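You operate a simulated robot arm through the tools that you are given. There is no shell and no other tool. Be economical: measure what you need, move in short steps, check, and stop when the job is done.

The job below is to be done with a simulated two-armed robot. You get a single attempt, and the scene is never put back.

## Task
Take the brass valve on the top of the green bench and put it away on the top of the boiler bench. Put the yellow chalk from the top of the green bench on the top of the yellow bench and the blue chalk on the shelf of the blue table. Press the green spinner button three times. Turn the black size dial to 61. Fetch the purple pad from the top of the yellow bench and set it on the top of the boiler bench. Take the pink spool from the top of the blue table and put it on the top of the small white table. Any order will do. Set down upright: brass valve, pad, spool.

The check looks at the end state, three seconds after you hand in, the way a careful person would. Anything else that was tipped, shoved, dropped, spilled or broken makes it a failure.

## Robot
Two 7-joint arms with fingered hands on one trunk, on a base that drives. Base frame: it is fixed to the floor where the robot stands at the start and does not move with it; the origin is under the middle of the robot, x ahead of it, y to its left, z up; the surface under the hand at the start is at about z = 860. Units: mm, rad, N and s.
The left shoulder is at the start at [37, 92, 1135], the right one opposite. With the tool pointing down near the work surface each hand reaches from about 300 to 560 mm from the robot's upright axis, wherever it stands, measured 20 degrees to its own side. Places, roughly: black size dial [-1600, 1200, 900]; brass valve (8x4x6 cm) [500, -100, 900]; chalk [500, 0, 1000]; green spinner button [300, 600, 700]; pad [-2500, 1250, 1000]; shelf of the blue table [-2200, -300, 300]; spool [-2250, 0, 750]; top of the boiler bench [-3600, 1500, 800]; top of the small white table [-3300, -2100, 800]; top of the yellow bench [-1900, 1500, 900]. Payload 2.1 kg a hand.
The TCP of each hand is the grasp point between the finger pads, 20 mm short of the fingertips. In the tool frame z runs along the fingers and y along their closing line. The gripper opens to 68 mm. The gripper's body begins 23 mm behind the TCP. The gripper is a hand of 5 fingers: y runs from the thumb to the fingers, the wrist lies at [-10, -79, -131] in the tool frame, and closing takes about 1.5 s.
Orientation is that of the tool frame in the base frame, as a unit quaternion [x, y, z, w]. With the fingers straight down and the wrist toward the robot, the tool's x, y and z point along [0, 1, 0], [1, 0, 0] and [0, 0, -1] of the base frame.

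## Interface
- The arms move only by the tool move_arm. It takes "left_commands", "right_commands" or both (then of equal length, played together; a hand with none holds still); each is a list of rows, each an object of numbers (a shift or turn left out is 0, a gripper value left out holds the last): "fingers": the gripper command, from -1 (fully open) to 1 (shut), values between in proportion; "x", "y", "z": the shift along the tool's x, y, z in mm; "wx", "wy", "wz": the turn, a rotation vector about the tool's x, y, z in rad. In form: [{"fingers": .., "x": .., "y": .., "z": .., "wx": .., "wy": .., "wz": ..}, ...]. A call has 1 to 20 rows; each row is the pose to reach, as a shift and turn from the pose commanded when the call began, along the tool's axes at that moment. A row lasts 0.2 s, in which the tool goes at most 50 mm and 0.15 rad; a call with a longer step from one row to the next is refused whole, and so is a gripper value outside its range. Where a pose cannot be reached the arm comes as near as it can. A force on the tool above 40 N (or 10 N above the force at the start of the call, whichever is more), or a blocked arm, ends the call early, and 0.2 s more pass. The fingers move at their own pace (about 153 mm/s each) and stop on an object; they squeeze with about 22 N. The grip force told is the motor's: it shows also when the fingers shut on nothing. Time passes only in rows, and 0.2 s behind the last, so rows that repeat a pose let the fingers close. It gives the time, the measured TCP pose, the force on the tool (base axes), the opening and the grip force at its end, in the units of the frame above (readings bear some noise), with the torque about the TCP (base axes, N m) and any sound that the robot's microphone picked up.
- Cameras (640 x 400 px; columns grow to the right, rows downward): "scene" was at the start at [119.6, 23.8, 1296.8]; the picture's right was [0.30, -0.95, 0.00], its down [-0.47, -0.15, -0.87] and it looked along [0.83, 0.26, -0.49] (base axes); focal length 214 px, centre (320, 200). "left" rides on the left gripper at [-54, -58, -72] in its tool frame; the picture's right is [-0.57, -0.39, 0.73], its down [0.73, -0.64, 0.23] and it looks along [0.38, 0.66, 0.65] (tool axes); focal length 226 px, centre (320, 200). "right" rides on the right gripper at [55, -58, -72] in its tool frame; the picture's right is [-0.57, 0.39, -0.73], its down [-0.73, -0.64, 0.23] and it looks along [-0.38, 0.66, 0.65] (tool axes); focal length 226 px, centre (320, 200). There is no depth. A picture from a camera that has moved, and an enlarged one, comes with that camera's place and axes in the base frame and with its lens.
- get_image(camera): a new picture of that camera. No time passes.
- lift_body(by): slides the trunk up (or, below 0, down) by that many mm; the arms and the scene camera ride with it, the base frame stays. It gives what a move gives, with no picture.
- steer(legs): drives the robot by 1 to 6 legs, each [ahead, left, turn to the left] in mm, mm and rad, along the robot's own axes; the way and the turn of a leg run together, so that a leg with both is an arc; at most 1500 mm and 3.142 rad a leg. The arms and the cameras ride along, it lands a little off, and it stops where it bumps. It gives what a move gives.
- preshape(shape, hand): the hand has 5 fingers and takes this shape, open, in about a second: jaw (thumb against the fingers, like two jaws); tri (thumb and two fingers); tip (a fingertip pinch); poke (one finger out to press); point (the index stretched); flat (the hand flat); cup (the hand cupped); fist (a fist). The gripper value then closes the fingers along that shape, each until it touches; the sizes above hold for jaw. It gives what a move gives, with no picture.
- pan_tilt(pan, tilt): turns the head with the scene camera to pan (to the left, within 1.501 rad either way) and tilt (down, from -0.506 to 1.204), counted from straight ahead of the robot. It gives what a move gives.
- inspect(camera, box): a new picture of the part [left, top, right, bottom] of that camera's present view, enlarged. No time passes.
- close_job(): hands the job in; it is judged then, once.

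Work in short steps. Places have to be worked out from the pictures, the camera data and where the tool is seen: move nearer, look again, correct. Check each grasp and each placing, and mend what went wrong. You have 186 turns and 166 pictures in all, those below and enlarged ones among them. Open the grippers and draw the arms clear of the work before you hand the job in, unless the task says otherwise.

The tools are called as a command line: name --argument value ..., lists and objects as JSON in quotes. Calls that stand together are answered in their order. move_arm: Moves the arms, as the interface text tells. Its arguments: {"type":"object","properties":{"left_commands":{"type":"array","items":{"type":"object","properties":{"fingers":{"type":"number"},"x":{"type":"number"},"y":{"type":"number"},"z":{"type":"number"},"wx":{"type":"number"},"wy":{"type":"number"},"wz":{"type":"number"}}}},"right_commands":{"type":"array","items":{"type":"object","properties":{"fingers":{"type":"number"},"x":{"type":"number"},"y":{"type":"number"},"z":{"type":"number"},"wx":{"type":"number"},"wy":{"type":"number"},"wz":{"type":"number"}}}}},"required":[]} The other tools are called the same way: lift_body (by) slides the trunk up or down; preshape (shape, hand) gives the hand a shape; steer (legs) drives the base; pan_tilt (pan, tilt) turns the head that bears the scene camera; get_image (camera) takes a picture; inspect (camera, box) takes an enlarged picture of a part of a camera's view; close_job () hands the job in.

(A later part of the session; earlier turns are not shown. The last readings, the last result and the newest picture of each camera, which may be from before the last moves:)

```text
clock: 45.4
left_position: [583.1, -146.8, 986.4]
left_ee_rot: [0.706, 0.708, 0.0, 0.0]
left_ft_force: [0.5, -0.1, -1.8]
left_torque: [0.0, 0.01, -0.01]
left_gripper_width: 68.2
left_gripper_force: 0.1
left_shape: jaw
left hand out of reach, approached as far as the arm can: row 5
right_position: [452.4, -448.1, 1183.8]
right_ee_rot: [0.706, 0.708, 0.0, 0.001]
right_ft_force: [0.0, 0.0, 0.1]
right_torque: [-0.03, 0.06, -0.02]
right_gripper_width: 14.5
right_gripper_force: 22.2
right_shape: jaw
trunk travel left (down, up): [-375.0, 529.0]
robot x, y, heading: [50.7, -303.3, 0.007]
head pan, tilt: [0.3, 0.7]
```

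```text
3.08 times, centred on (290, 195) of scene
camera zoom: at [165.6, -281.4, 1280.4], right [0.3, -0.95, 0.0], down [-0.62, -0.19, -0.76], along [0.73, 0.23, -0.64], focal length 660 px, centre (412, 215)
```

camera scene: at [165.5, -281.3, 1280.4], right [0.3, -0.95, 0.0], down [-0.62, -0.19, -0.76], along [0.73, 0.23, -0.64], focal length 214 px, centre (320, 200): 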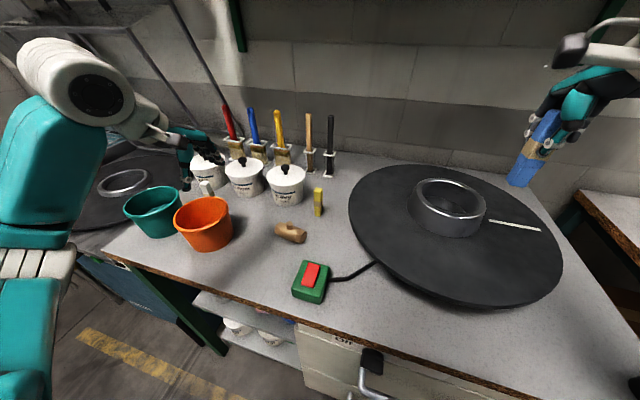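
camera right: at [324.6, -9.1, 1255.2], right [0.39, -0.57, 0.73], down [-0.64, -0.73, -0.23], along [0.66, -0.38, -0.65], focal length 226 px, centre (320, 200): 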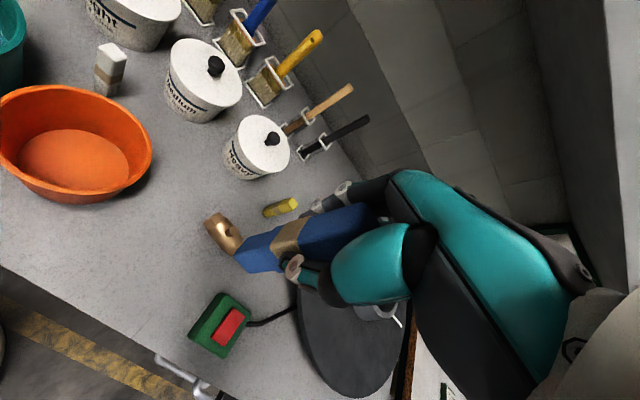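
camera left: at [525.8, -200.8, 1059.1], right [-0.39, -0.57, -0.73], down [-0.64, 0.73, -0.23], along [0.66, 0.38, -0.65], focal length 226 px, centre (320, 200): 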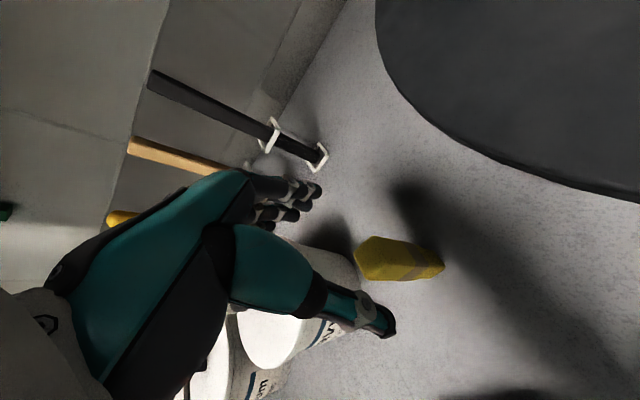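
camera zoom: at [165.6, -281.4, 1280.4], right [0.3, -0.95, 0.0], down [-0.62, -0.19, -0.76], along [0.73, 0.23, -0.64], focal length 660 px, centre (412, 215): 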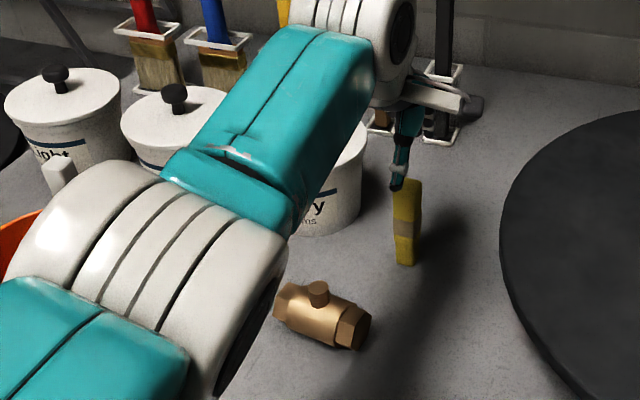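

The chalk sits about 5 mm more to +y; I correct and descend to z≈925.

move_arm --left_commands '[{"x": 5, "z": 20}, {"x": 5, "z": 40}, {"x": 5, "z": 60}, {"x": 5, "z": 60}]'

get_image --camera "left"

```text
clock: 46.4
left_position: [582.7, -141.6, 926.8]
left_ee_rot: [0.707, 0.708, 0.001, 0.0]
left_ft_force: [-0.7, -0.1, -0.4]
left_torque: [0.0, -0.01, -0.02]
left_gripper_width: 68.1
left_gripper_force: 0.0
left_shape: jaw
right_position: [451.8, -448.7, 1184.0]
right_ee_rot: [0.706, 0.708, 0.0, 0.0]
right_ft_force: [0.0, 0.3, 0.2]
right_torque: [0.0, -0.01, -0.03]
right_gripper_width: 14.9
right_gripper_force: 21.9
right_shape: jaw
trunk travel left (down, up): [-375.0, 529.0]
robot x, y, heading: [50.4, -306.6, 0.005]
head pan, tilt: [0.3, 0.7]
```

```text
132 pictures are left
camera left: at [524.3, -195.9, 999.2], right [-0.39, -0.57, -0.73], down [-0.64, 0.73, -0.23], along [0.66, 0.38, -0.65], focal length 226 px, centre (320, 200)
```

left: 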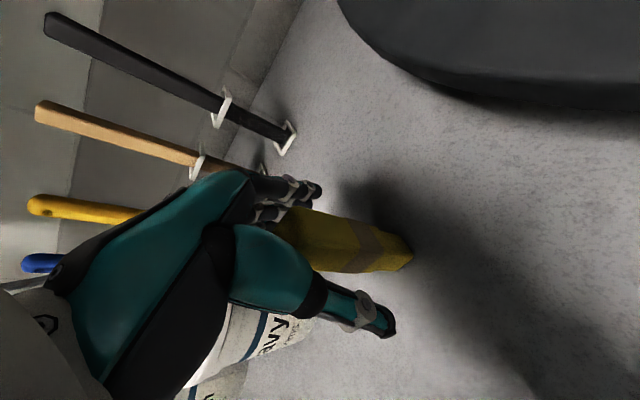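

The chalk is between thumb and fingers, with clearance to the pot. Closing and lifting.

move_arm --left_commands '[{"fingers": 1}, {"fingers": 1}, {"fingers": 1}, {"fingers": 1}, {"fingers": 1}, {"fingers": 1}, {"fingers": 1}, {"fingers": 1}]'

move_arm --left_commands '[{"z": -30}, {"z": -70}, {"z": -110}, {"z": -150}, {"z": -180, "y": -30}, {"z": -180, "y": -75}, {"z": -180, "y": -120}, {"z": -180, "y": -165}, {"z": -180, "y": -190}]'

get_image --camera "left"

get_image --camera "scene"

```text
clock: 48.2
left_position: [581.6, -140.7, 927.2]
left_ee_rot: [0.707, 0.708, -0.001, 0.0]
left_ft_force: [0.8, 0.6, -0.2]
left_torque: [0.02, -0.01, -0.01]
left_gripper_width: 11.6
left_gripper_force: 22.0
left_shape: jaw
right_position: [452.7, -448.2, 1182.9]
right_ee_rot: [0.706, 0.708, 0.0, -0.001]
right_ft_force: [-0.4, -0.2, -1.0]
right_torque: [-0.01, -0.03, 0.0]
right_gripper_width: 14.8
right_gripper_force: 22.0
right_shape: jaw
trunk travel left (down, up): [-375.0, 529.0]
robot x, y, heading: [51.9, -301.0, 0.001]
head pan, tilt: [0.3, 0.7]
```

```text
clock: 50.2
left_position: [551.6, -135.2, 1171.1]
left_ee_rot: [0.706, 0.708, 0.0, 0.0]
left_ft_force: [-0.6, 0.1, -0.5]
left_torque: [-0.02, 0.03, -0.04]
left_gripper_width: 10.7
left_gripper_force: 22.3
left_shape: jaw
left hand out of reach, approached as far as the arm can: row 2, 3, 5, 6, 7, 8, 9
right_position: [452.8, -448.6, 1183.5]
right_ee_rot: [0.707, 0.707, 0.0, 0.0]
right_ft_force: [0.1, 0.2, -0.3]
right_torque: [-0.02, 0.08, 0.01]
right_gripper_width: 14.9
right_gripper_force: 21.9
right_shape: jaw
trunk travel left (down, up): [-375.0, 529.0]
robot x, y, heading: [49.9, -302.2, 0.001]
head pan, tilt: [0.3, 0.7]
```

```text
131 pictures are left
camera left: at [493.6, -190.0, 1243.8], right [-0.39, -0.57, -0.73], down [-0.64, 0.73, -0.23], along [0.66, 0.38, -0.65], focal length 226 px, centre (320, 200)
```

left: 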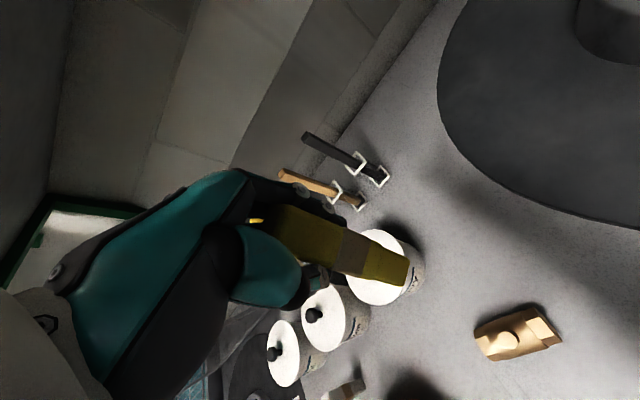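

```text
130 pictures are left
camera scene: at [165.4, -281.3, 1280.4], right [0.3, -0.95, 0.0], down [-0.61, -0.19, -0.76], along [0.73, 0.23, -0.64], focal length 214 px, centre (320, 200)
```

scene: 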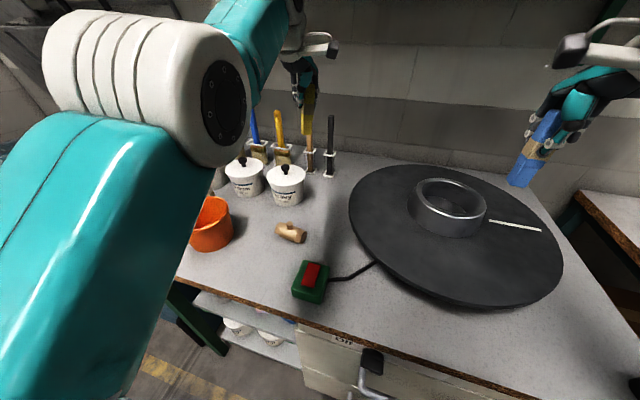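

Yellow chalk held. The arm lagged behind the command; I hold a moment to let it settle, then read it.

move_arm --left_commands '[{"x": 20}, {"x": 50}, {"x": 70}, {"x": 70}, {"x": 70}]'

```text
clock: 51.4
left_position: [544.4, -64.9, 1166.8]
left_ee_rot: [0.706, 0.708, 0.0, 0.0]
left_ft_force: [-0.7, 0.7, -0.2]
left_torque: [0.02, 0.01, 0.01]
left_gripper_width: 10.8
left_gripper_force: 22.2
left_shape: jaw
left hand out of reach, approached as far as the arm can: row 3, 4, 5
right_position: [452.4, -447.4, 1183.7]
right_ee_rot: [0.706, 0.708, 0.0, 0.0]
right_ft_force: [-0.1, 0.0, -0.1]
right_torque: [0.02, -0.05, 0.01]
right_gripper_width: 14.4
right_gripper_force: 21.7
right_shape: jaw
trunk travel left (down, up): [-375.0, 529.0]
robot x, y, heading: [50.9, -307.5, 0.003]
head pan, tilt: [0.3, 0.7]
```

The arm seems near its stretch limit at this height; I pull it back toward the robot and down a bit in small steps.

move_arm --left_commands '[{"y": -20, "z": 20}, {"y": -40, "z": 40}, {"y": -60, "z": 60}, {"y": -90, "z": 60}, {"y": -120, "z": 60}, {"y": -150, "z": 60}, {"y": -180, "z": 60}, {"y": -180, "z": 60}]'

get_image --camera "scene"

```text
clock: 53.2
left_position: [515.7, -1.8, 1174.2]
left_ee_rot: [0.707, 0.708, -0.001, 0.0]
left_ft_force: [-0.5, 0.5, -1.0]
left_torque: [0.03, -0.02, -0.01]
left_gripper_width: 10.4
left_gripper_force: 21.4
left_shape: jaw
left hand out of reach, approached as far as the arm can: row 1, 2, 3, 4, 5, 6, 7, 8
right_position: [453.4, -447.8, 1183.8]
right_ee_rot: [0.706, 0.708, 0.0, 0.0]
right_ft_force: [0.5, -0.4, 0.3]
right_torque: [0.04, 0.03, -0.01]
right_gripper_width: 14.9
right_gripper_force: 22.2
right_shape: jaw
trunk travel left (down, up): [-375.0, 529.0]
robot x, y, heading: [55.0, -308.5, 0.007]
head pan, tilt: [0.3, 0.7]
```

```text
129 pictures are left
camera scene: at [165.5, -281.2, 1280.4], right [0.3, -0.95, 0.0], down [-0.61, -0.19, -0.76], along [0.73, 0.23, -0.64], focal length 214 px, centre (320, 200)
```

scene: 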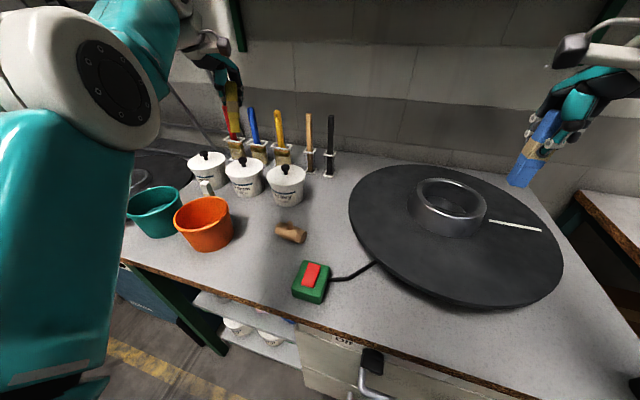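

The hand drifts outward; I move it a bit more to the left side where the arm is freer, then inward.

move_arm --left_commands '[{"x": 30}, {"x": 60}, {"x": 60, "y": -30}, {"x": 60, "y": -60}, {"x": 60, "y": -100}, {"x": 60, "y": -140}, {"x": 60, "y": -140}]'

```text
clock: 54.8
left_position: [379.7, 52.6, 1170.8]
left_ee_rot: [0.706, 0.708, -0.001, 0.0]
left_ft_force: [-0.6, 0.2, -0.6]
left_torque: [0.04, 0.0, -0.01]
left_gripper_width: 10.1
left_gripper_force: 22.3
left_shape: jaw
left hand out of reach, approached as far as the arm can: row 1, 2
right_position: [453.0, -447.0, 1182.8]
right_ee_rot: [0.706, 0.708, 0.0, 0.0]
right_ft_force: [1.2, -0.3, -0.6]
right_torque: [0.02, 0.06, -0.01]
right_gripper_width: 14.7
right_gripper_force: 22.4
right_shape: jaw
trunk travel left (down, up): [-375.0, 529.0]
robot x, y, heading: [48.5, -299.5, 0.0]
head pan, tilt: [0.3, 0.7]
```

Good now. I back off, turn around to face the room, and look.

steer --legs '[[-450, 0, 0], [0, 0, 2.6]]'

pan_tilt --pan 0.4 --tilt 0.3

get_image --camera "scene"

pan_tilt --pan -0.6 --tilt 0.3

get_image --camera "scene"

```text
clock: 63.7
left_position: [-861.2, -443.8, 1169.8]
left_ee_rot: [-0.498, 0.867, 0.001, 0.001]
left_ft_force: [0.7, -0.1, -1.1]
left_torque: [-0.03, -0.02, -0.07]
left_gripper_width: 9.7
left_gripper_force: 22.6
left_shape: jaw
right_position: [-671.2, 24.4, 1182.7]
right_ee_rot: [-0.498, 0.867, 0.0, 0.0]
right_ft_force: [-0.3, 0.9, 0.0]
right_torque: [0.0, 0.0, 0.01]
right_gripper_width: 14.5
right_gripper_force: 22.3
right_shape: jaw
trunk travel left (down, up): [-375.0, 529.0]
robot x, y, heading: [-397.2, -303.7, 2.614]
head pan, tilt: [0.3, 0.7]
```

```text
clock: 64.5
left_position: [-860.6, -445.1, 1170.7]
left_ee_rot: [-0.497, 0.868, 0.0, 0.0]
left_ft_force: [0.4, -0.9, -0.9]
left_torque: [0.0, 0.01, -0.04]
left_gripper_width: 9.4
left_gripper_force: 22.7
left_shape: jaw
right_position: [-670.7, 23.7, 1183.3]
right_ee_rot: [-0.497, 0.867, 0.0, 0.0]
right_ft_force: [-0.4, -0.9, 0.0]
right_torque: [-0.01, 0.03, -0.01]
right_gripper_width: 14.9
right_gripper_force: 21.9
right_shape: jaw
trunk travel left (down, up): [-375.0, 529.0]
robot x, y, heading: [-399.7, -302.8, 2.612]
head pan, tilt: [0.4, 0.3]
```

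```text
128 pictures are left
camera scene: at [-518.5, -278.4, 1316.5], right [0.13, 0.99, 0.0], down [0.29, -0.04, -0.95], along [-0.95, 0.12, -0.3], focal length 214 px, centre (320, 200)
```

scene: 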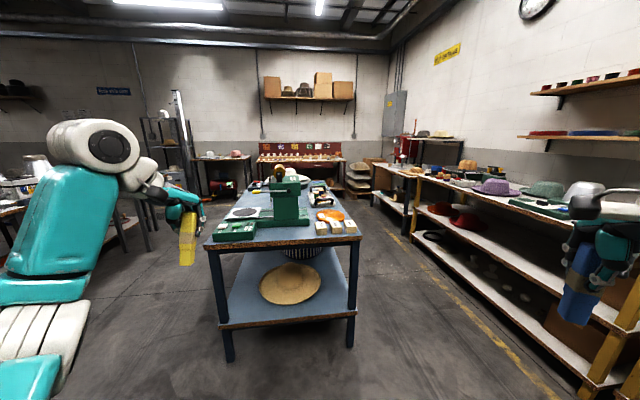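

```text
clock: 65.8
left_position: [-862.1, -444.9, 1171.3]
left_ee_rot: [-0.498, 0.867, 0.0, 0.0]
left_ft_force: [0.6, -0.5, 0.0]
left_torque: [-0.03, -0.03, 0.02]
left_gripper_width: 9.8
left_gripper_force: 22.4
left_shape: jaw
right_position: [-670.0, 25.2, 1182.6]
right_ee_rot: [-0.497, 0.867, 0.0, 0.001]
right_ft_force: [-0.3, -0.3, -0.5]
right_torque: [-0.03, -0.02, -0.01]
right_gripper_width: 14.4
right_gripper_force: 22.3
right_shape: jaw
trunk travel left (down, up): [-375.0, 529.0]
robot x, y, heading: [-397.0, -304.5, 2.611]
head pan, tilt: [-0.6, 0.3]
```

```text
127 pictures are left
camera scene: at [-465.9, -206.1, 1316.5], right [0.9, 0.43, 0.0], down [0.13, -0.27, -0.96], along [-0.41, 0.86, -0.3], focal length 214 px, centre (320, 200)
```

scene: 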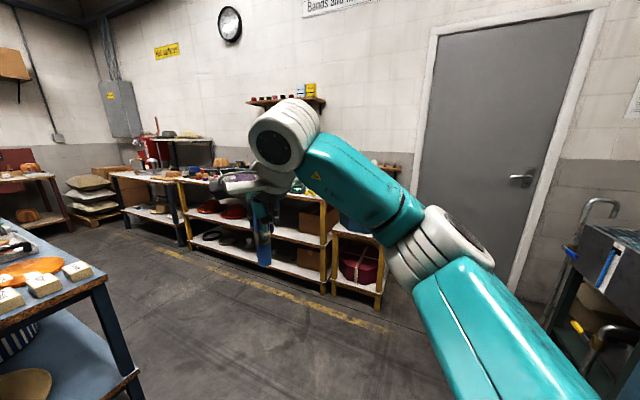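

Blue table's near edge is x≈-1540 (y from about -720 to 50); the yellow bench runs along y≈1250+. I turn to heading +y and drive into the aisle to look at the yellow bench.

steer --legs '[[0, 0, -1.041], [850, 0, 0], [0, 1150, 0]]'

pan_tilt --pan 0.0 --tilt 0.5

get_image --camera "scene"

```text
clock: 78.3
left_position: [-1904.4, 844.3, 1169.7]
left_ee_rot: [-0.012, 1.0, 0.0, -0.001]
left_ft_force: [-0.4, 0.6, -0.6]
left_torque: [0.02, -0.03, 0.02]
left_gripper_width: 9.7
left_gripper_force: 21.5
left_shape: jaw
right_position: [-1406.3, 929.4, 1183.0]
right_ee_rot: [-0.013, 1.0, 0.0, 0.0]
right_ft_force: [-0.6, -1.0, -0.1]
right_torque: [-0.05, 0.02, 0.02]
right_gripper_width: 14.5
right_gripper_force: 22.2
right_shape: jaw
trunk travel left (down, up): [-375.0, 529.0]
robot x, y, heading: [-1542.9, 523.9, 1.599]
head pan, tilt: [-0.6, 0.3]
```

```text
clock: 79.3
left_position: [-1905.1, 843.5, 1170.7]
left_ee_rot: [-0.012, 1.0, -0.001, 0.0]
left_ft_force: [-0.3, 0.0, -0.8]
left_torque: [0.0, 0.01, -0.01]
left_gripper_width: 9.7
left_gripper_force: 22.1
left_shape: jaw
right_position: [-1405.6, 928.6, 1184.0]
right_ee_rot: [-0.013, 1.0, 0.001, 0.0]
right_ft_force: [-0.3, 0.1, 0.1]
right_torque: [0.03, -0.01, 0.05]
right_gripper_width: 14.6
right_gripper_force: 22.1
right_shape: jaw
trunk travel left (down, up): [-375.0, 529.0]
robot x, y, heading: [-1540.5, 527.1, 1.601]
head pan, tilt: [0.0, 0.499]
```

```text
126 pictures are left
camera scene: at [-1543.5, 644.5, 1298.2], right [1.0, 0.02, 0.0], down [0.01, -0.48, -0.88], along [-0.02, 0.88, -0.48], focal length 214 px, centre (320, 200)
```

scene: 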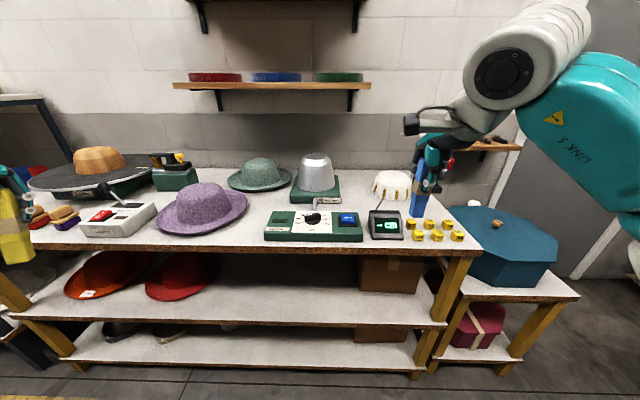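

I zoom on the dial with its display, and on the left end where the pads are.

inspect --camera "scene" --box '[250, 190, 480, 260]'

inspect --camera "scene" --box '[0, 130, 220, 260]'

get_image --camera "left"

```text
2.78 times, centred on (365, 225) of scene
camera zoom: at [-1543.5, 644.5, 1298.2], right [1.0, 0.02, 0.0], down [0.01, -0.48, -0.88], along [-0.02, 0.88, -0.48], focal length 597 px, centre (195, 130)
```

zoom: 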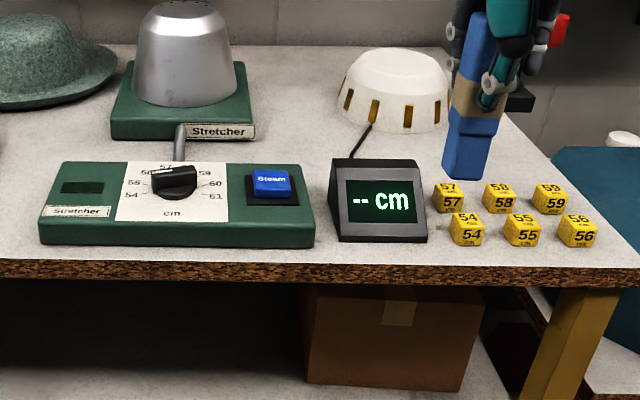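

```text
2.91 times, centred on (110, 195) of scene
camera zoom: at [-1543.5, 644.5, 1298.2], right [1.0, 0.02, 0.0], down [0.01, -0.48, -0.88], along [-0.02, 0.88, -0.48], focal length 624 px, centre (931, 214)
```

zoom: 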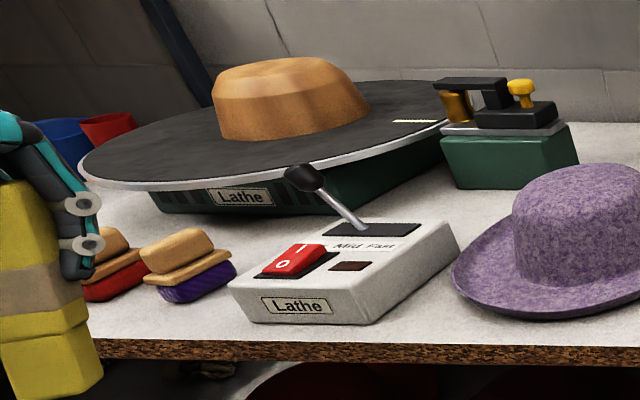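

```text
123 pictures are left
camera left: at [-1848.6, 787.2, 1243.4], right [0.58, -0.37, -0.73], down [-0.72, -0.66, -0.23], along [-0.39, 0.65, -0.65], focal length 226 px, centre (320, 200)
```

left: 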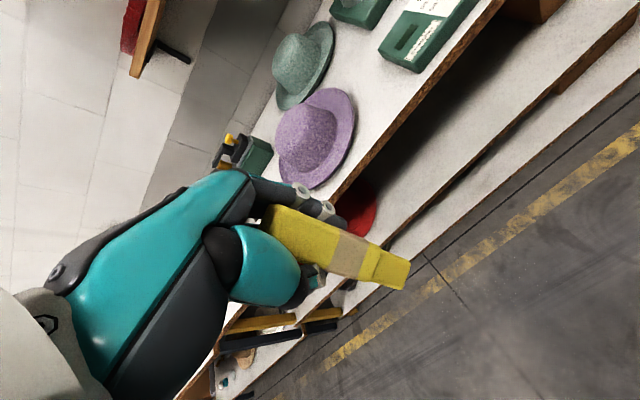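

The dial scale runs 54–61 clockwise; the purple pad is near [-2410,1240]. I plan to put the yellow chalk in the free spot near [-1785,1210] between purple hat and stretcher panel; drive closer.

steer --legs '[[230, 85, -0.03]]'

pan_tilt --pan 0.2 --tilt 0.8

get_image --camera "scene"

```text
clock: 81.1
left_position: [-1983.3, 1084.3, 1170.6]
left_ee_rot: [0.003, 1.0, 0.0, 0.0]
left_ft_force: [0.2, 0.2, -0.2]
left_torque: [0.01, -0.01, -0.01]
left_gripper_width: 9.7
left_gripper_force: 21.8
left_shape: jaw
right_position: [-1482.4, 1152.7, 1183.4]
right_ee_rot: [0.004, 1.0, 0.0, 0.0]
right_ft_force: [-0.1, -0.1, -0.5]
right_torque: [0.01, 0.02, 0.0]
right_gripper_width: 14.5
right_gripper_force: 22.0
right_shape: jaw
trunk travel left (down, up): [-375.0, 529.0]
robot x, y, heading: [-1630.7, 754.4, 1.568]
head pan, tilt: [0.0, 0.499]
```

```text
clock: 81.9
left_position: [-1984.1, 1083.0, 1170.9]
left_ee_rot: [0.004, 1.0, -0.001, 0.0]
left_ft_force: [-0.5, -0.5, 0.2]
left_torque: [-0.03, -0.02, 0.01]
left_gripper_width: 9.9
left_gripper_force: 22.1
left_shape: jaw
right_position: [-1482.9, 1152.7, 1183.2]
right_ee_rot: [0.004, 1.0, 0.001, 0.0]
right_ft_force: [-0.1, 0.3, 0.1]
right_torque: [0.01, -0.03, 0.0]
right_gripper_width: 14.6
right_gripper_force: 22.7
right_shape: jaw
trunk travel left (down, up): [-375.0, 529.0]
robot x, y, heading: [-1629.2, 751.5, 1.565]
head pan, tilt: [0.201, 0.799]
```

```text
122 pictures are left
camera scene: at [-1645.3, 861.3, 1272.2], right [0.98, 0.19, 0.0], down [0.14, -0.7, -0.7], along [-0.13, 0.68, -0.72], focal length 214 px, centre (320, 200)
```

scene: 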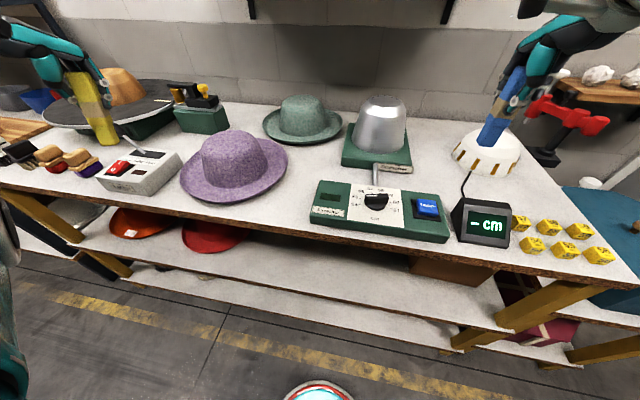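

Bench height triangulates to about z=860. I bring the yellow chalk over [-1800,1225] and down to z≈985 for a look.

move_arm --left_commands '[{"x": -35, "y": 25}, {"x": -70, "y": 50}, {"x": -105, "y": 75}, {"x": -140, "y": 105}, {"x": -165, "y": 125}, {"x": -184, "y": 142}, {"x": -184, "y": 142, "z": 40}, {"x": -184, "y": 142, "z": 80}, {"x": -184, "y": 142, "z": 120}, {"x": -184, "y": 142, "z": 160}, {"x": -184, "y": 142, "z": 190}, {"x": -184, "y": 142, "z": 190}]'

get_image --camera "scene"

get_image --camera "left"

```text
clock: 84.5
left_position: [-1799.5, 1225.1, 981.0]
left_ee_rot: [0.004, 1.0, 0.0, 0.0]
left_ft_force: [0.2, -0.1, 0.3]
left_torque: [0.01, 0.0, -0.01]
left_gripper_width: 9.4
left_gripper_force: 21.7
left_shape: jaw
right_position: [-1482.2, 1153.1, 1183.4]
right_ee_rot: [0.004, 1.0, 0.0, 0.0]
right_ft_force: [0.6, -0.2, -0.9]
right_torque: [-0.01, 0.02, -0.02]
right_gripper_width: 14.5
right_gripper_force: 21.6
right_shape: jaw
trunk travel left (down, up): [-375.0, 529.0]
robot x, y, heading: [-1629.6, 752.9, 1.567]
head pan, tilt: [0.201, 0.799]
```

```text
121 pictures are left
camera scene: at [-1645.3, 861.3, 1272.2], right [0.98, 0.19, 0.0], down [0.14, -0.7, -0.7], along [-0.13, 0.68, -0.72], focal length 214 px, centre (320, 200)
```

scene: 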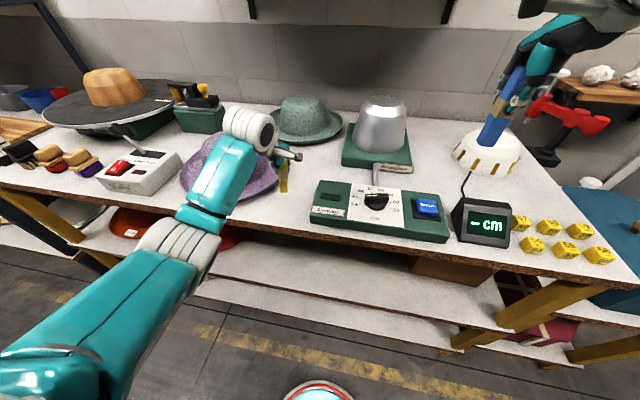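

```text
120 pictures are left
camera left: at [-1745.2, 1166.6, 1053.3], right [0.56, -0.39, -0.73], down [-0.74, -0.63, -0.23], along [-0.37, 0.67, -0.65], focal length 226 px, centre (320, 200)
```

left: 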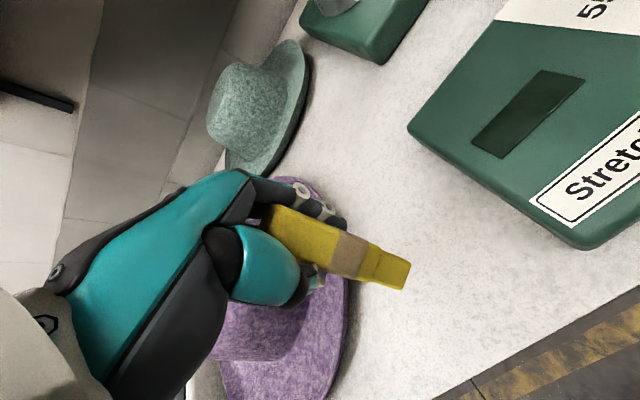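

There's more clearance on the panel side than the hat side, so I shift 15 mm right and descend with small steps near contact.

move_arm --left_commands '[{"x": -15, "z": 20}, {"x": -15, "z": 35}, {"x": -15, "z": 42}, {"x": -15, "z": 46}, {"x": -15, "z": 49}, {"x": -15, "z": 52}, {"x": -15, "z": 54}]'

get_image --camera "left"

```text
clock: 86.1
left_position: [-1784.8, 1224.5, 926.9]
left_ee_rot: [0.004, 1.0, 0.0, 0.0]
left_ft_force: [0.8, 0.1, -0.3]
left_torque: [-0.04, 0.01, 0.02]
left_gripper_width: 9.4
left_gripper_force: 22.2
left_shape: jaw
right_position: [-1482.6, 1152.0, 1184.4]
right_ee_rot: [0.002, 1.0, 0.0, -0.001]
right_ft_force: [-0.5, -1.1, -0.7]
right_torque: [-0.01, -0.01, 0.04]
right_gripper_width: 14.6
right_gripper_force: 22.2
right_shape: jaw
trunk travel left (down, up): [-375.0, 529.0]
robot x, y, heading: [-1629.4, 753.7, 1.562]
head pan, tilt: [0.201, 0.799]
```

```text
119 pictures are left
camera left: at [-1730.1, 1165.8, 999.0], right [0.56, -0.39, -0.73], down [-0.74, -0.64, -0.23], along [-0.37, 0.67, -0.65], focal length 226 px, centre (320, 200)
```

left: 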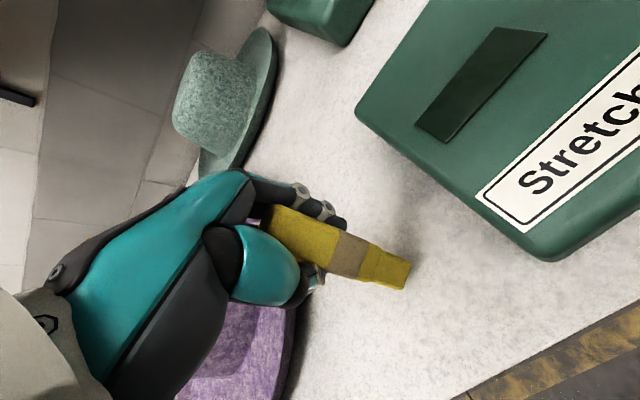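

No contact yet; I lower in 2 mm rows until the force shows.

move_arm --left_commands '[{"z": 2}, {"z": 4}, {"z": 6}, {"z": 8}]'

```text
clock: 87.1
left_position: [-1784.1, 1224.7, 920.4]
left_ee_rot: [0.003, 1.0, 0.003, 0.0]
left_ft_force: [-1.7, 2.2, 21.8]
left_torque: [0.14, 0.12, 0.07]
left_gripper_width: 10.7
left_gripper_force: 22.2
left_shape: jaw
right_position: [-1481.4, 1151.5, 1184.6]
right_ee_rot: [0.004, 1.0, 0.0, 0.0]
right_ft_force: [0.3, -0.3, 0.0]
right_torque: [-0.02, 0.02, 0.01]
right_gripper_width: 14.4
right_gripper_force: 22.2
right_shape: jaw
trunk travel left (down, up): [-375.0, 529.0]
robot x, y, heading: [-1632.3, 751.8, 1.561]
head pan, tilt: [0.201, 0.799]
```

Contact (22 N). I ease up 2 mm and open gently, then lift.

move_arm --left_commands '[{"z": -2}, {"z": -2, "fingers": 0.5}, {"z": -2, "fingers": 0.2}, {"z": -2, "fingers": -0.2}, {"z": -2, "fingers": -0.6}, {"z": -2, "fingers": -1}, {"z": -2}, {"z": -2}]'

move_arm --left_commands '[{"z": -15}, {"z": -40}, {"z": -80}, {"z": -120}, {"z": -160}, {"z": -200}]'

get_image --camera "left"

get_image --camera "scene"

```text
clock: 88.9
left_position: [-1783.9, 1224.3, 920.8]
left_ee_rot: [0.003, 1.0, 0.0, 0.0]
left_ft_force: [0.6, 0.5, 0.1]
left_torque: [-0.06, 0.04, 0.0]
left_gripper_width: 68.0
left_gripper_force: 0.1
left_shape: jaw
right_position: [-1482.3, 1152.7, 1183.6]
right_ee_rot: [0.003, 1.0, 0.0, 0.0]
right_ft_force: [0.5, 0.0, -0.4]
right_torque: [0.0, 0.0, 0.03]
right_gripper_width: 14.3
right_gripper_force: 21.7
right_shape: jaw
trunk travel left (down, up): [-375.0, 529.0]
robot x, y, heading: [-1629.5, 754.7, 1.564]
head pan, tilt: [0.201, 0.799]
```

```text
clock: 90.3
left_position: [-1783.4, 1224.9, 1120.4]
left_ee_rot: [0.003, 1.0, 0.0, -0.001]
left_ft_force: [0.1, -0.5, -0.1]
left_torque: [0.01, -0.01, -0.02]
left_gripper_width: 67.8
left_gripper_force: 0.1
left_shape: jaw
right_position: [-1481.4, 1151.3, 1183.5]
right_ee_rot: [0.004, 1.0, -0.001, 0.0]
right_ft_force: [0.7, 0.9, 0.0]
right_torque: [0.01, -0.03, -0.04]
right_gripper_width: 14.5
right_gripper_force: 22.0
right_shape: jaw
trunk travel left (down, up): [-375.0, 529.0]
robot x, y, heading: [-1628.4, 753.4, 1.567]
head pan, tilt: [0.201, 0.799]
```

```text
118 pictures are left
camera left: at [-1730.2, 1166.4, 1192.9], right [0.56, -0.39, -0.73], down [-0.74, -0.63, -0.23], along [-0.37, 0.67, -0.65], focal length 226 px, centre (320, 200)
```

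left: 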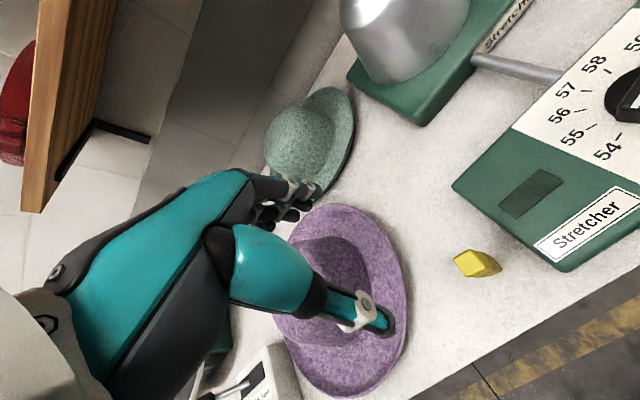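

```text
117 pictures are left
camera scene: at [-1645.2, 861.2, 1272.2], right [0.98, 0.19, 0.0], down [0.14, -0.7, -0.7], along [-0.13, 0.68, -0.72], focal length 214 px, centre (320, 200)
```

scene: 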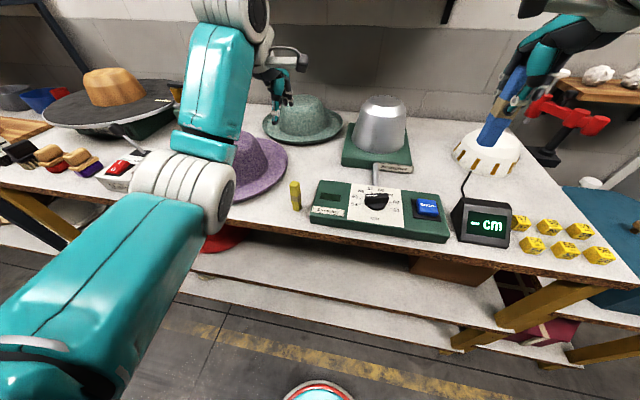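

Yellow chalk stands on the yellow bench. Now a close look at the dial.

inspect --camera "scene" --box '[340, 175, 420, 225]'

```text
8.00 times, centred on (380, 200) of scene
camera zoom: at [-1645.2, 861.2, 1272.2], right [0.98, 0.19, 0.0], down [0.14, -0.7, -0.7], along [-0.13, 0.68, -0.72], focal length 1716 px, centre (-160, 200)
```

zoom: 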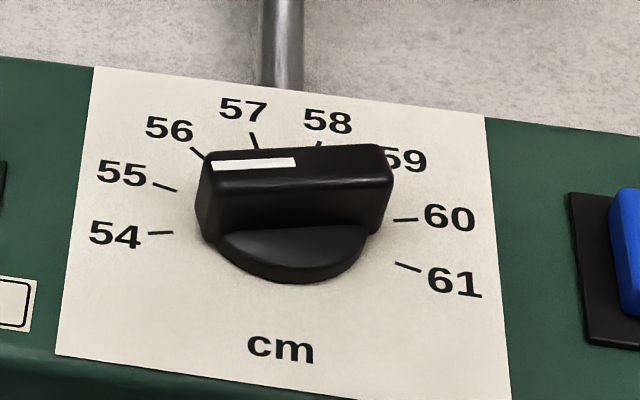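

The pointer is on 54 (195° direction); 61 is at about -15°, so it needs ~210° clockwise. I shift the robot 165 mm right so the dial lies in the left hand's range, and look from the left hand camera.

steer --legs '[[0, -165, 0.005]]'

get_image --camera "left"

inspect --camera "scene" --box '[220, 150, 380, 250]'

```text
clock: 91.8
left_position: [-1619.1, 1223.8, 1121.3]
left_ee_rot: [0.002, 1.0, 0.0, 0.0]
left_ft_force: [-0.3, 0.2, 1.1]
left_torque: [0.01, 0.0, -0.03]
left_gripper_width: 68.0
left_gripper_force: 0.1
left_shape: jaw
right_position: [-1316.3, 1151.5, 1182.2]
right_ee_rot: [0.002, 1.0, 0.0, -0.002]
right_ft_force: [-0.6, 0.7, -0.5]
right_torque: [0.0, 0.03, -0.01]
right_gripper_width: 14.5
right_gripper_force: 21.0
right_shape: jaw
trunk travel left (down, up): [-375.0, 529.0]
robot x, y, heading: [-1465.5, 752.4, 1.565]
head pan, tilt: [0.201, 0.799]
```

```text
115 pictures are left
camera left: at [-1565.3, 1165.4, 1192.4], right [0.56, -0.39, -0.73], down [-0.74, -0.64, -0.23], along [-0.37, 0.66, -0.65], focal length 226 px, centre (320, 200)
```

left: 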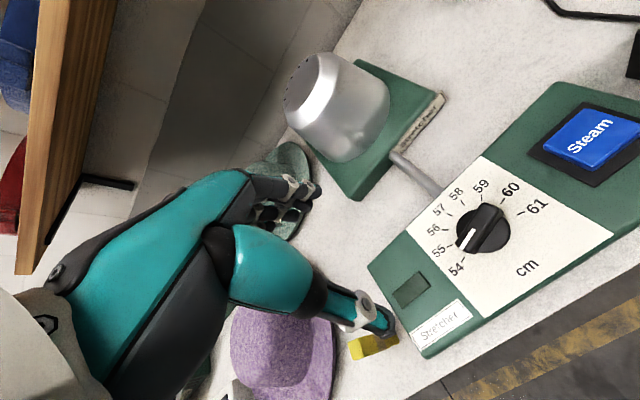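

```text
4.00 times, centred on (300, 200) of scene
camera zoom: at [-1479.2, 860.5, 1272.2], right [0.98, 0.2, 0.0], down [0.14, -0.7, -0.7], along [-0.14, 0.68, -0.72], focal length 858 px, centre (400, 200)
```

zoom: 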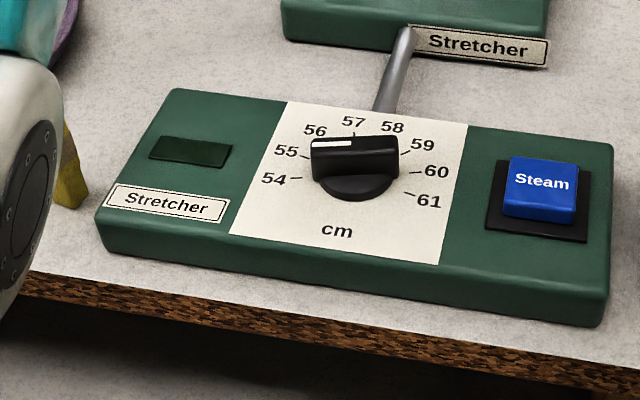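

Knob top triangulates to about [-1580,1235,918]. I move the open left hand above it with a 0.23 rad yaw to match the bar, to z≈965.

move_arm --left_commands '[{"x": -20, "y": 5, "z": 30, "wz": -0.12}, {"x": -39, "y": 11, "z": 70, "wz": -0.23}, {"x": -39, "y": 11, "z": 110, "wz": -0.23}, {"x": -39, "y": 11, "z": 145, "wz": -0.23}, {"x": -39, "y": 11, "z": 157, "wz": -0.23}, {"x": -39, "y": 11, "z": 157, "wz": -0.23}]'

get_image --camera "left"

inspect --camera "scene" --box '[220, 130, 380, 230]'

```text
clock: 93.2
left_position: [-1580.8, 1235.5, 962.2]
left_ee_rot: [-0.113, 0.994, 0.0, -0.001]
left_ft_force: [-0.1, 0.5, 0.4]
left_torque: [0.03, -0.02, 0.04]
left_gripper_width: 67.7
left_gripper_force: 0.2
left_shape: jaw
right_position: [-1318.3, 1152.6, 1184.3]
right_ee_rot: [0.003, 1.0, -0.001, 0.0]
right_ft_force: [-0.2, 0.1, -0.1]
right_torque: [0.03, 0.01, 0.04]
right_gripper_width: 14.3
right_gripper_force: 21.7
right_shape: jaw
trunk travel left (down, up): [-375.0, 529.0]
robot x, y, heading: [-1462.3, 748.2, 1.568]
head pan, tilt: [0.201, 0.799]
```

```text
113 pictures are left
camera left: at [-1514.5, 1190.5, 1035.0], right [0.64, -0.25, -0.73], down [-0.57, -0.79, -0.23], along [-0.52, 0.56, -0.65], focal length 226 px, centre (320, 200)
```

left: 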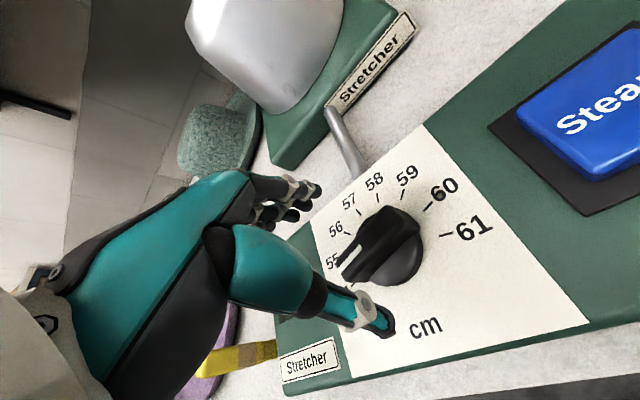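

```text
4.00 times, centred on (300, 180) of scene
camera zoom: at [-1479.5, 860.5, 1272.2], right [0.98, 0.2, 0.0], down [0.14, -0.7, -0.7], along [-0.14, 0.68, -0.72], focal length 858 px, centre (400, 280)
```

zoom: 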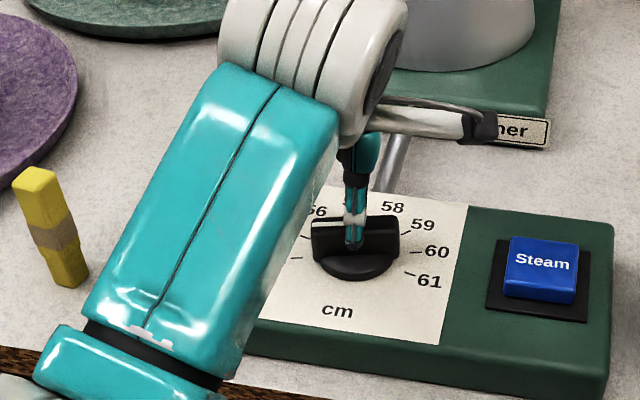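

The bar center is about 6 mm right and 4 mm ahead of the hand axis; I correct, descend to z≈920 and close.

move_arm --left_commands '[{"x": -6.7, "y": 2.5, "z": 15}, {"x": -6.7, "y": 2.5, "z": 30}, {"x": -6.7, "y": 2.5, "z": 42}, {"x": -6.7, "y": 2.5, "z": 42, "fingers": 0}, {"x": -6.7, "y": 2.5, "z": 42, "fingers": 0.5}, {"x": -6.7, "y": 2.5, "z": 42, "fingers": 1}, {"x": -6.7, "y": 2.5, "z": 42}, {"x": -6.7, "y": 2.5, "z": 42}, {"x": -6.7, "y": 2.5, "z": 42}, {"x": -6.7, "y": 2.5, "z": 42}]'

get_image --camera "left"

```text
clock: 95.4
left_position: [-1574.7, 1237.8, 921.1]
left_ee_rot: [-0.113, 0.994, 0.001, 0.0]
left_ft_force: [0.7, 2.3, 11.1]
left_torque: [0.13, 0.05, -0.04]
left_gripper_width: 33.9
left_gripper_force: 21.0
left_shape: jaw
right_position: [-1317.4, 1152.0, 1184.5]
right_ee_rot: [0.002, 1.0, -0.001, -0.001]
right_ft_force: [0.2, 0.6, 0.0]
right_torque: [-0.01, -0.01, 0.0]
right_gripper_width: 14.5
right_gripper_force: 22.2
right_shape: jaw
trunk travel left (down, up): [-375.0, 529.0]
robot x, y, heading: [-1462.8, 749.6, 1.567]
head pan, tilt: [0.201, 0.799]
```

```text
111 pictures are left
camera left: at [-1508.3, 1193.7, 993.0], right [0.64, -0.25, -0.73], down [-0.57, -0.79, -0.23], along [-0.52, 0.56, -0.65], focal length 226 px, centre (320, 200)
```

left: 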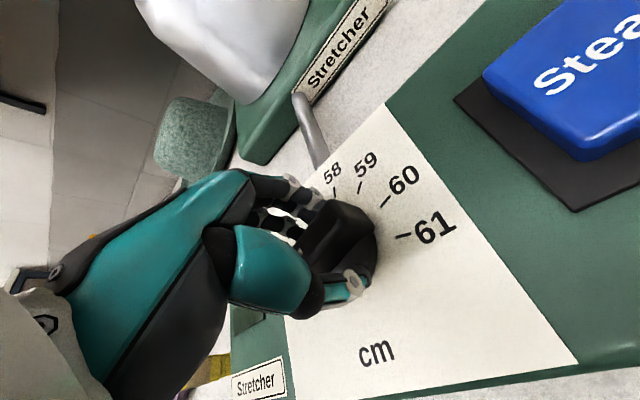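

Width 34 mm with 11 N upward suggests the tips ride on the round skirt. I open a little, rise 7 mm, and close on the bar itself.

move_arm --left_commands '[{"fingers": 0}, {"fingers": -0.2}, {"z": -4}, {"z": -7}, {"z": -7, "fingers": 0.5}, {"z": -7, "fingers": 1}, {"z": -7}, {"z": -7}, {"z": -7}, {"z": -7}]'

```text
clock: 97.6
left_position: [-1574.1, 1239.9, 927.2]
left_ee_rot: [-0.112, 0.994, 0.0, -0.002]
left_ft_force: [-1.1, -1.5, -2.8]
left_torque: [-0.02, -0.01, -0.08]
left_gripper_width: 12.4
left_gripper_force: 22.7
left_shape: jaw
right_position: [-1318.0, 1152.6, 1183.0]
right_ee_rot: [0.001, 1.0, 0.0, 0.0]
right_ft_force: [-0.2, 0.1, -1.1]
right_torque: [0.02, 0.01, 0.0]
right_gripper_width: 14.4
right_gripper_force: 21.9
right_shape: jaw
trunk travel left (down, up): [-375.0, 529.0]
robot x, y, heading: [-1467.2, 753.1, 1.57]
head pan, tilt: [0.201, 0.799]
```

Now gripping the bar (12 mm). I turn clockwise by 1.8 rad in steady rows.

move_arm --left_commands '[{"wz": 0.12}, {"wz": 0.24}, {"wz": 0.36}, {"wz": 0.48}, {"wz": 0.6}, {"wz": 0.72}, {"wz": 0.84}, {"wz": 0.96}, {"wz": 1.08}, {"wz": 1.2}, {"wz": 1.32}, {"wz": 1.44}, {"wz": 1.56}, {"wz": 1.68}, {"wz": 1.8}, {"wz": 1.8}]'

get_image --camera "left"

inspect --camera "scene" --box '[220, 130, 380, 230]'

```text
clock: 101.0
left_position: [-1576.2, 1193.2, 930.7]
left_ee_rot: [0.709, 0.705, 0.001, 0.0]
left_ft_force: [0.0, -3.4, 0.4]
left_torque: [-0.03, 0.03, -0.03]
left_gripper_width: 8.2
left_gripper_force: 22.7
left_shape: jaw
left hand out of reach, approached as far as the arm can: row 11, 12, 13, 14, 15, 16
right_position: [-1317.1, 1152.3, 1185.4]
right_ee_rot: [0.002, 1.0, 0.001, 0.0]
right_ft_force: [0.4, -0.4, -0.8]
right_torque: [-0.01, 0.01, 0.0]
right_gripper_width: 14.5
right_gripper_force: 22.1
right_shape: jaw
trunk travel left (down, up): [-375.0, 529.0]
robot x, y, heading: [-1465.7, 749.0, 1.567]
head pan, tilt: [0.201, 0.799]
```

```text
110 pictures are left
camera left: at [-1635.5, 1138.8, 1003.5], right [-0.39, -0.56, -0.73], down [-0.64, 0.74, -0.23], along [0.67, 0.37, -0.65], focal length 226 px, centre (320, 200)
```

left: 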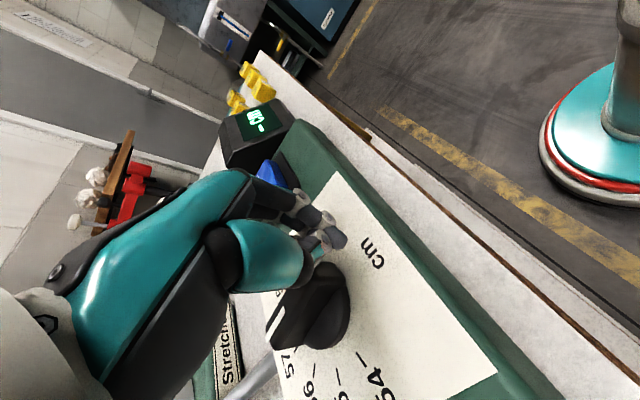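

```text
4.00 times, centred on (300, 180) of scene
camera zoom: at [-1479.5, 859.9, 1272.2], right [0.98, 0.2, 0.0], down [0.14, -0.7, -0.7], along [-0.14, 0.68, -0.72], focal length 858 px, centre (400, 280)
```

zoom: 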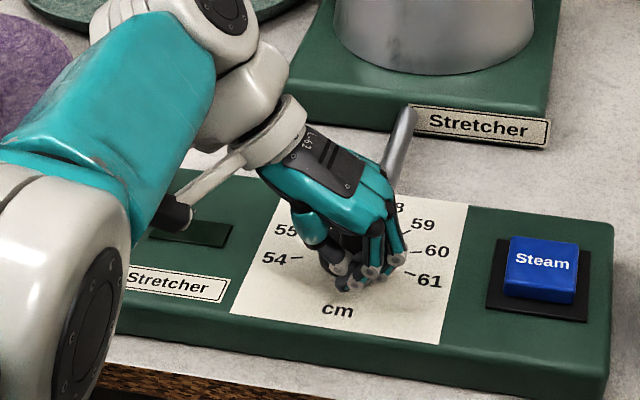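

The hand slid off the bar toward the front once reach ran out, but the knob has turned. I lift straight up and inspect.

move_arm --left_commands '[{"z": -20}, {"z": -50}, {"z": -90}, {"z": -130}, {"z": -130, "fingers": -1}, {"z": -130, "x": 40, "wz": -0.15}, {"z": -130, "x": 80, "wz": -0.3}]'

inspect --camera "scene" --box '[220, 130, 380, 230]'

get_image --camera "left"

```text
clock: 102.6
left_position: [-1578.1, 1218.7, 1052.2]
left_ee_rot: [0.594, 0.805, 0.001, 0.0]
left_ft_force: [0.4, 0.4, -0.8]
left_torque: [0.01, -0.02, -0.03]
left_gripper_width: 68.0
left_gripper_force: 0.0
left_shape: jaw
left hand out of reach, approached as far as the arm can: row 6, 7
right_position: [-1317.2, 1152.3, 1183.6]
right_ee_rot: [0.002, 1.0, 0.0, 0.0]
right_ft_force: [-0.3, -0.5, -0.2]
right_torque: [0.0, -0.03, 0.01]
right_gripper_width: 14.5
right_gripper_force: 21.9
right_shape: jaw
trunk travel left (down, up): [-375.0, 529.0]
robot x, y, heading: [-1465.8, 751.8, 1.572]
head pan, tilt: [0.201, 0.799]
```

```text
4.00 times, centred on (300, 180) of scene
camera zoom: at [-1479.4, 860.4, 1272.2], right [0.98, 0.2, 0.0], down [0.14, -0.7, -0.7], along [-0.14, 0.68, -0.72], focal length 858 px, centre (400, 280)
```

zoom: 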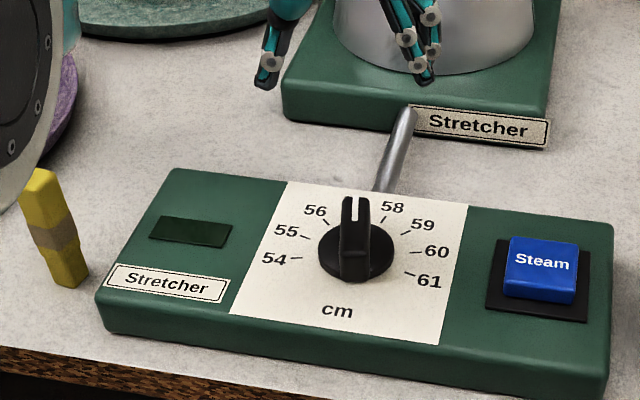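

```text
107 pictures are left
camera left: at [-1617.6, 1150.1, 1124.7], right [-0.2, -0.65, -0.73], down [-0.83, 0.51, -0.23], along [0.52, 0.56, -0.65], focal length 226 px, centre (320, 200)
```

left: 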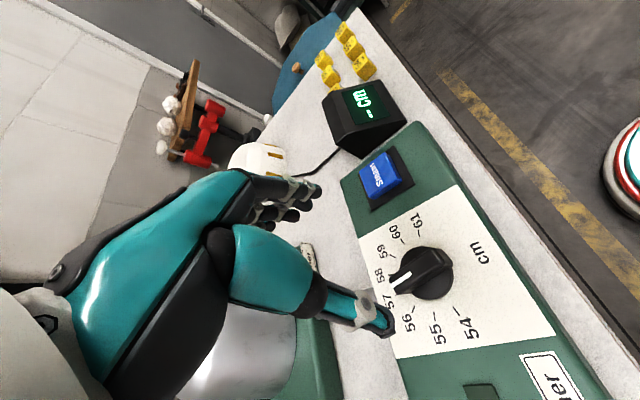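

The pointer is now at about 57.5; another ~110° is needed. I try swinging the hand to a wrist-right yaw (≈185°) at hover height to re-grip the bar.

move_arm --left_commands '[{"z": -30, "wz": -0.15}, {"z": -30, "wz": -0.3}, {"z": -30, "wz": -0.45}, {"z": -30, "wz": -0.6}, {"z": -30, "wz": -0.75}, {"z": -30, "wz": -0.9}, {"z": -30, "wz": -1.05}, {"z": -30, "wz": -1.2}, {"z": -30, "x": 10, "y": 2, "wz": -1.35}, {"z": -30, "x": 18.8, "y": 3.6, "wz": -1.5}, {"z": -30, "x": 18.8, "y": 3.6, "wz": -1.65}, {"z": -30, "x": 18.8, "y": 3.6, "wz": -1.8}, {"z": -30, "x": 18.8, "y": 3.6, "wz": -1.95}, {"z": -30, "x": 18.8, "y": 3.6, "wz": -2.1}, {"z": -30, "x": 18.8, "y": 3.6, "wz": -2.25}, {"z": -30, "x": 18.8, "y": 3.6, "wz": -2.4}, {"z": -30, "x": 18.8, "y": 3.6, "wz": -2.55}, {"z": -30, "x": 18.8, "y": 3.6, "wz": -2.7}, {"z": -30, "x": 18.8, "y": 3.6, "wz": -2.85}, {"z": -30, "x": 18.8, "y": 3.6, "wz": -2.93}]'

get_image --camera "left"

```text
clock: 106.8
left_position: [-1577.6, 1186.9, 1092.7]
left_ee_rot: [0.737, -0.676, -0.002, 0.0]
left_ft_force: [0.6, 0.0, 0.2]
left_torque: [-0.04, 0.01, -0.01]
left_gripper_width: 67.7
left_gripper_force: 0.0
left_shape: jaw
left hand out of reach, approached as far as the arm can: row 1, 2, 3, 4, 5, 6, 7, 8, 9, 10, 11, 12, 13, 14, 15, 16, 17, 18, 19, 20
right_position: [-1315.8, 1151.7, 1183.1]
right_ee_rot: [0.001, 1.0, -0.001, 0.0]
right_ft_force: [-0.1, 0.6, -0.6]
right_torque: [0.0, 0.03, 0.01]
right_gripper_width: 14.6
right_gripper_force: 21.6
right_shape: jaw
trunk travel left (down, up): [-375.0, 529.0]
robot x, y, heading: [-1462.1, 750.5, 1.567]
head pan, tilt: [0.201, 0.799]
```

```text
106 pictures are left
camera left: at [-1523.3, 1246.8, 1165.5], right [0.34, 0.6, -0.73], down [0.7, -0.67, -0.23], along [-0.63, -0.43, -0.65], focal length 226 px, centre (320, 200)
```

left: 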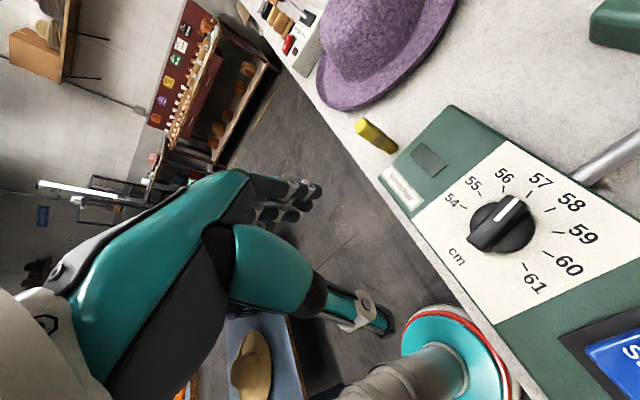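

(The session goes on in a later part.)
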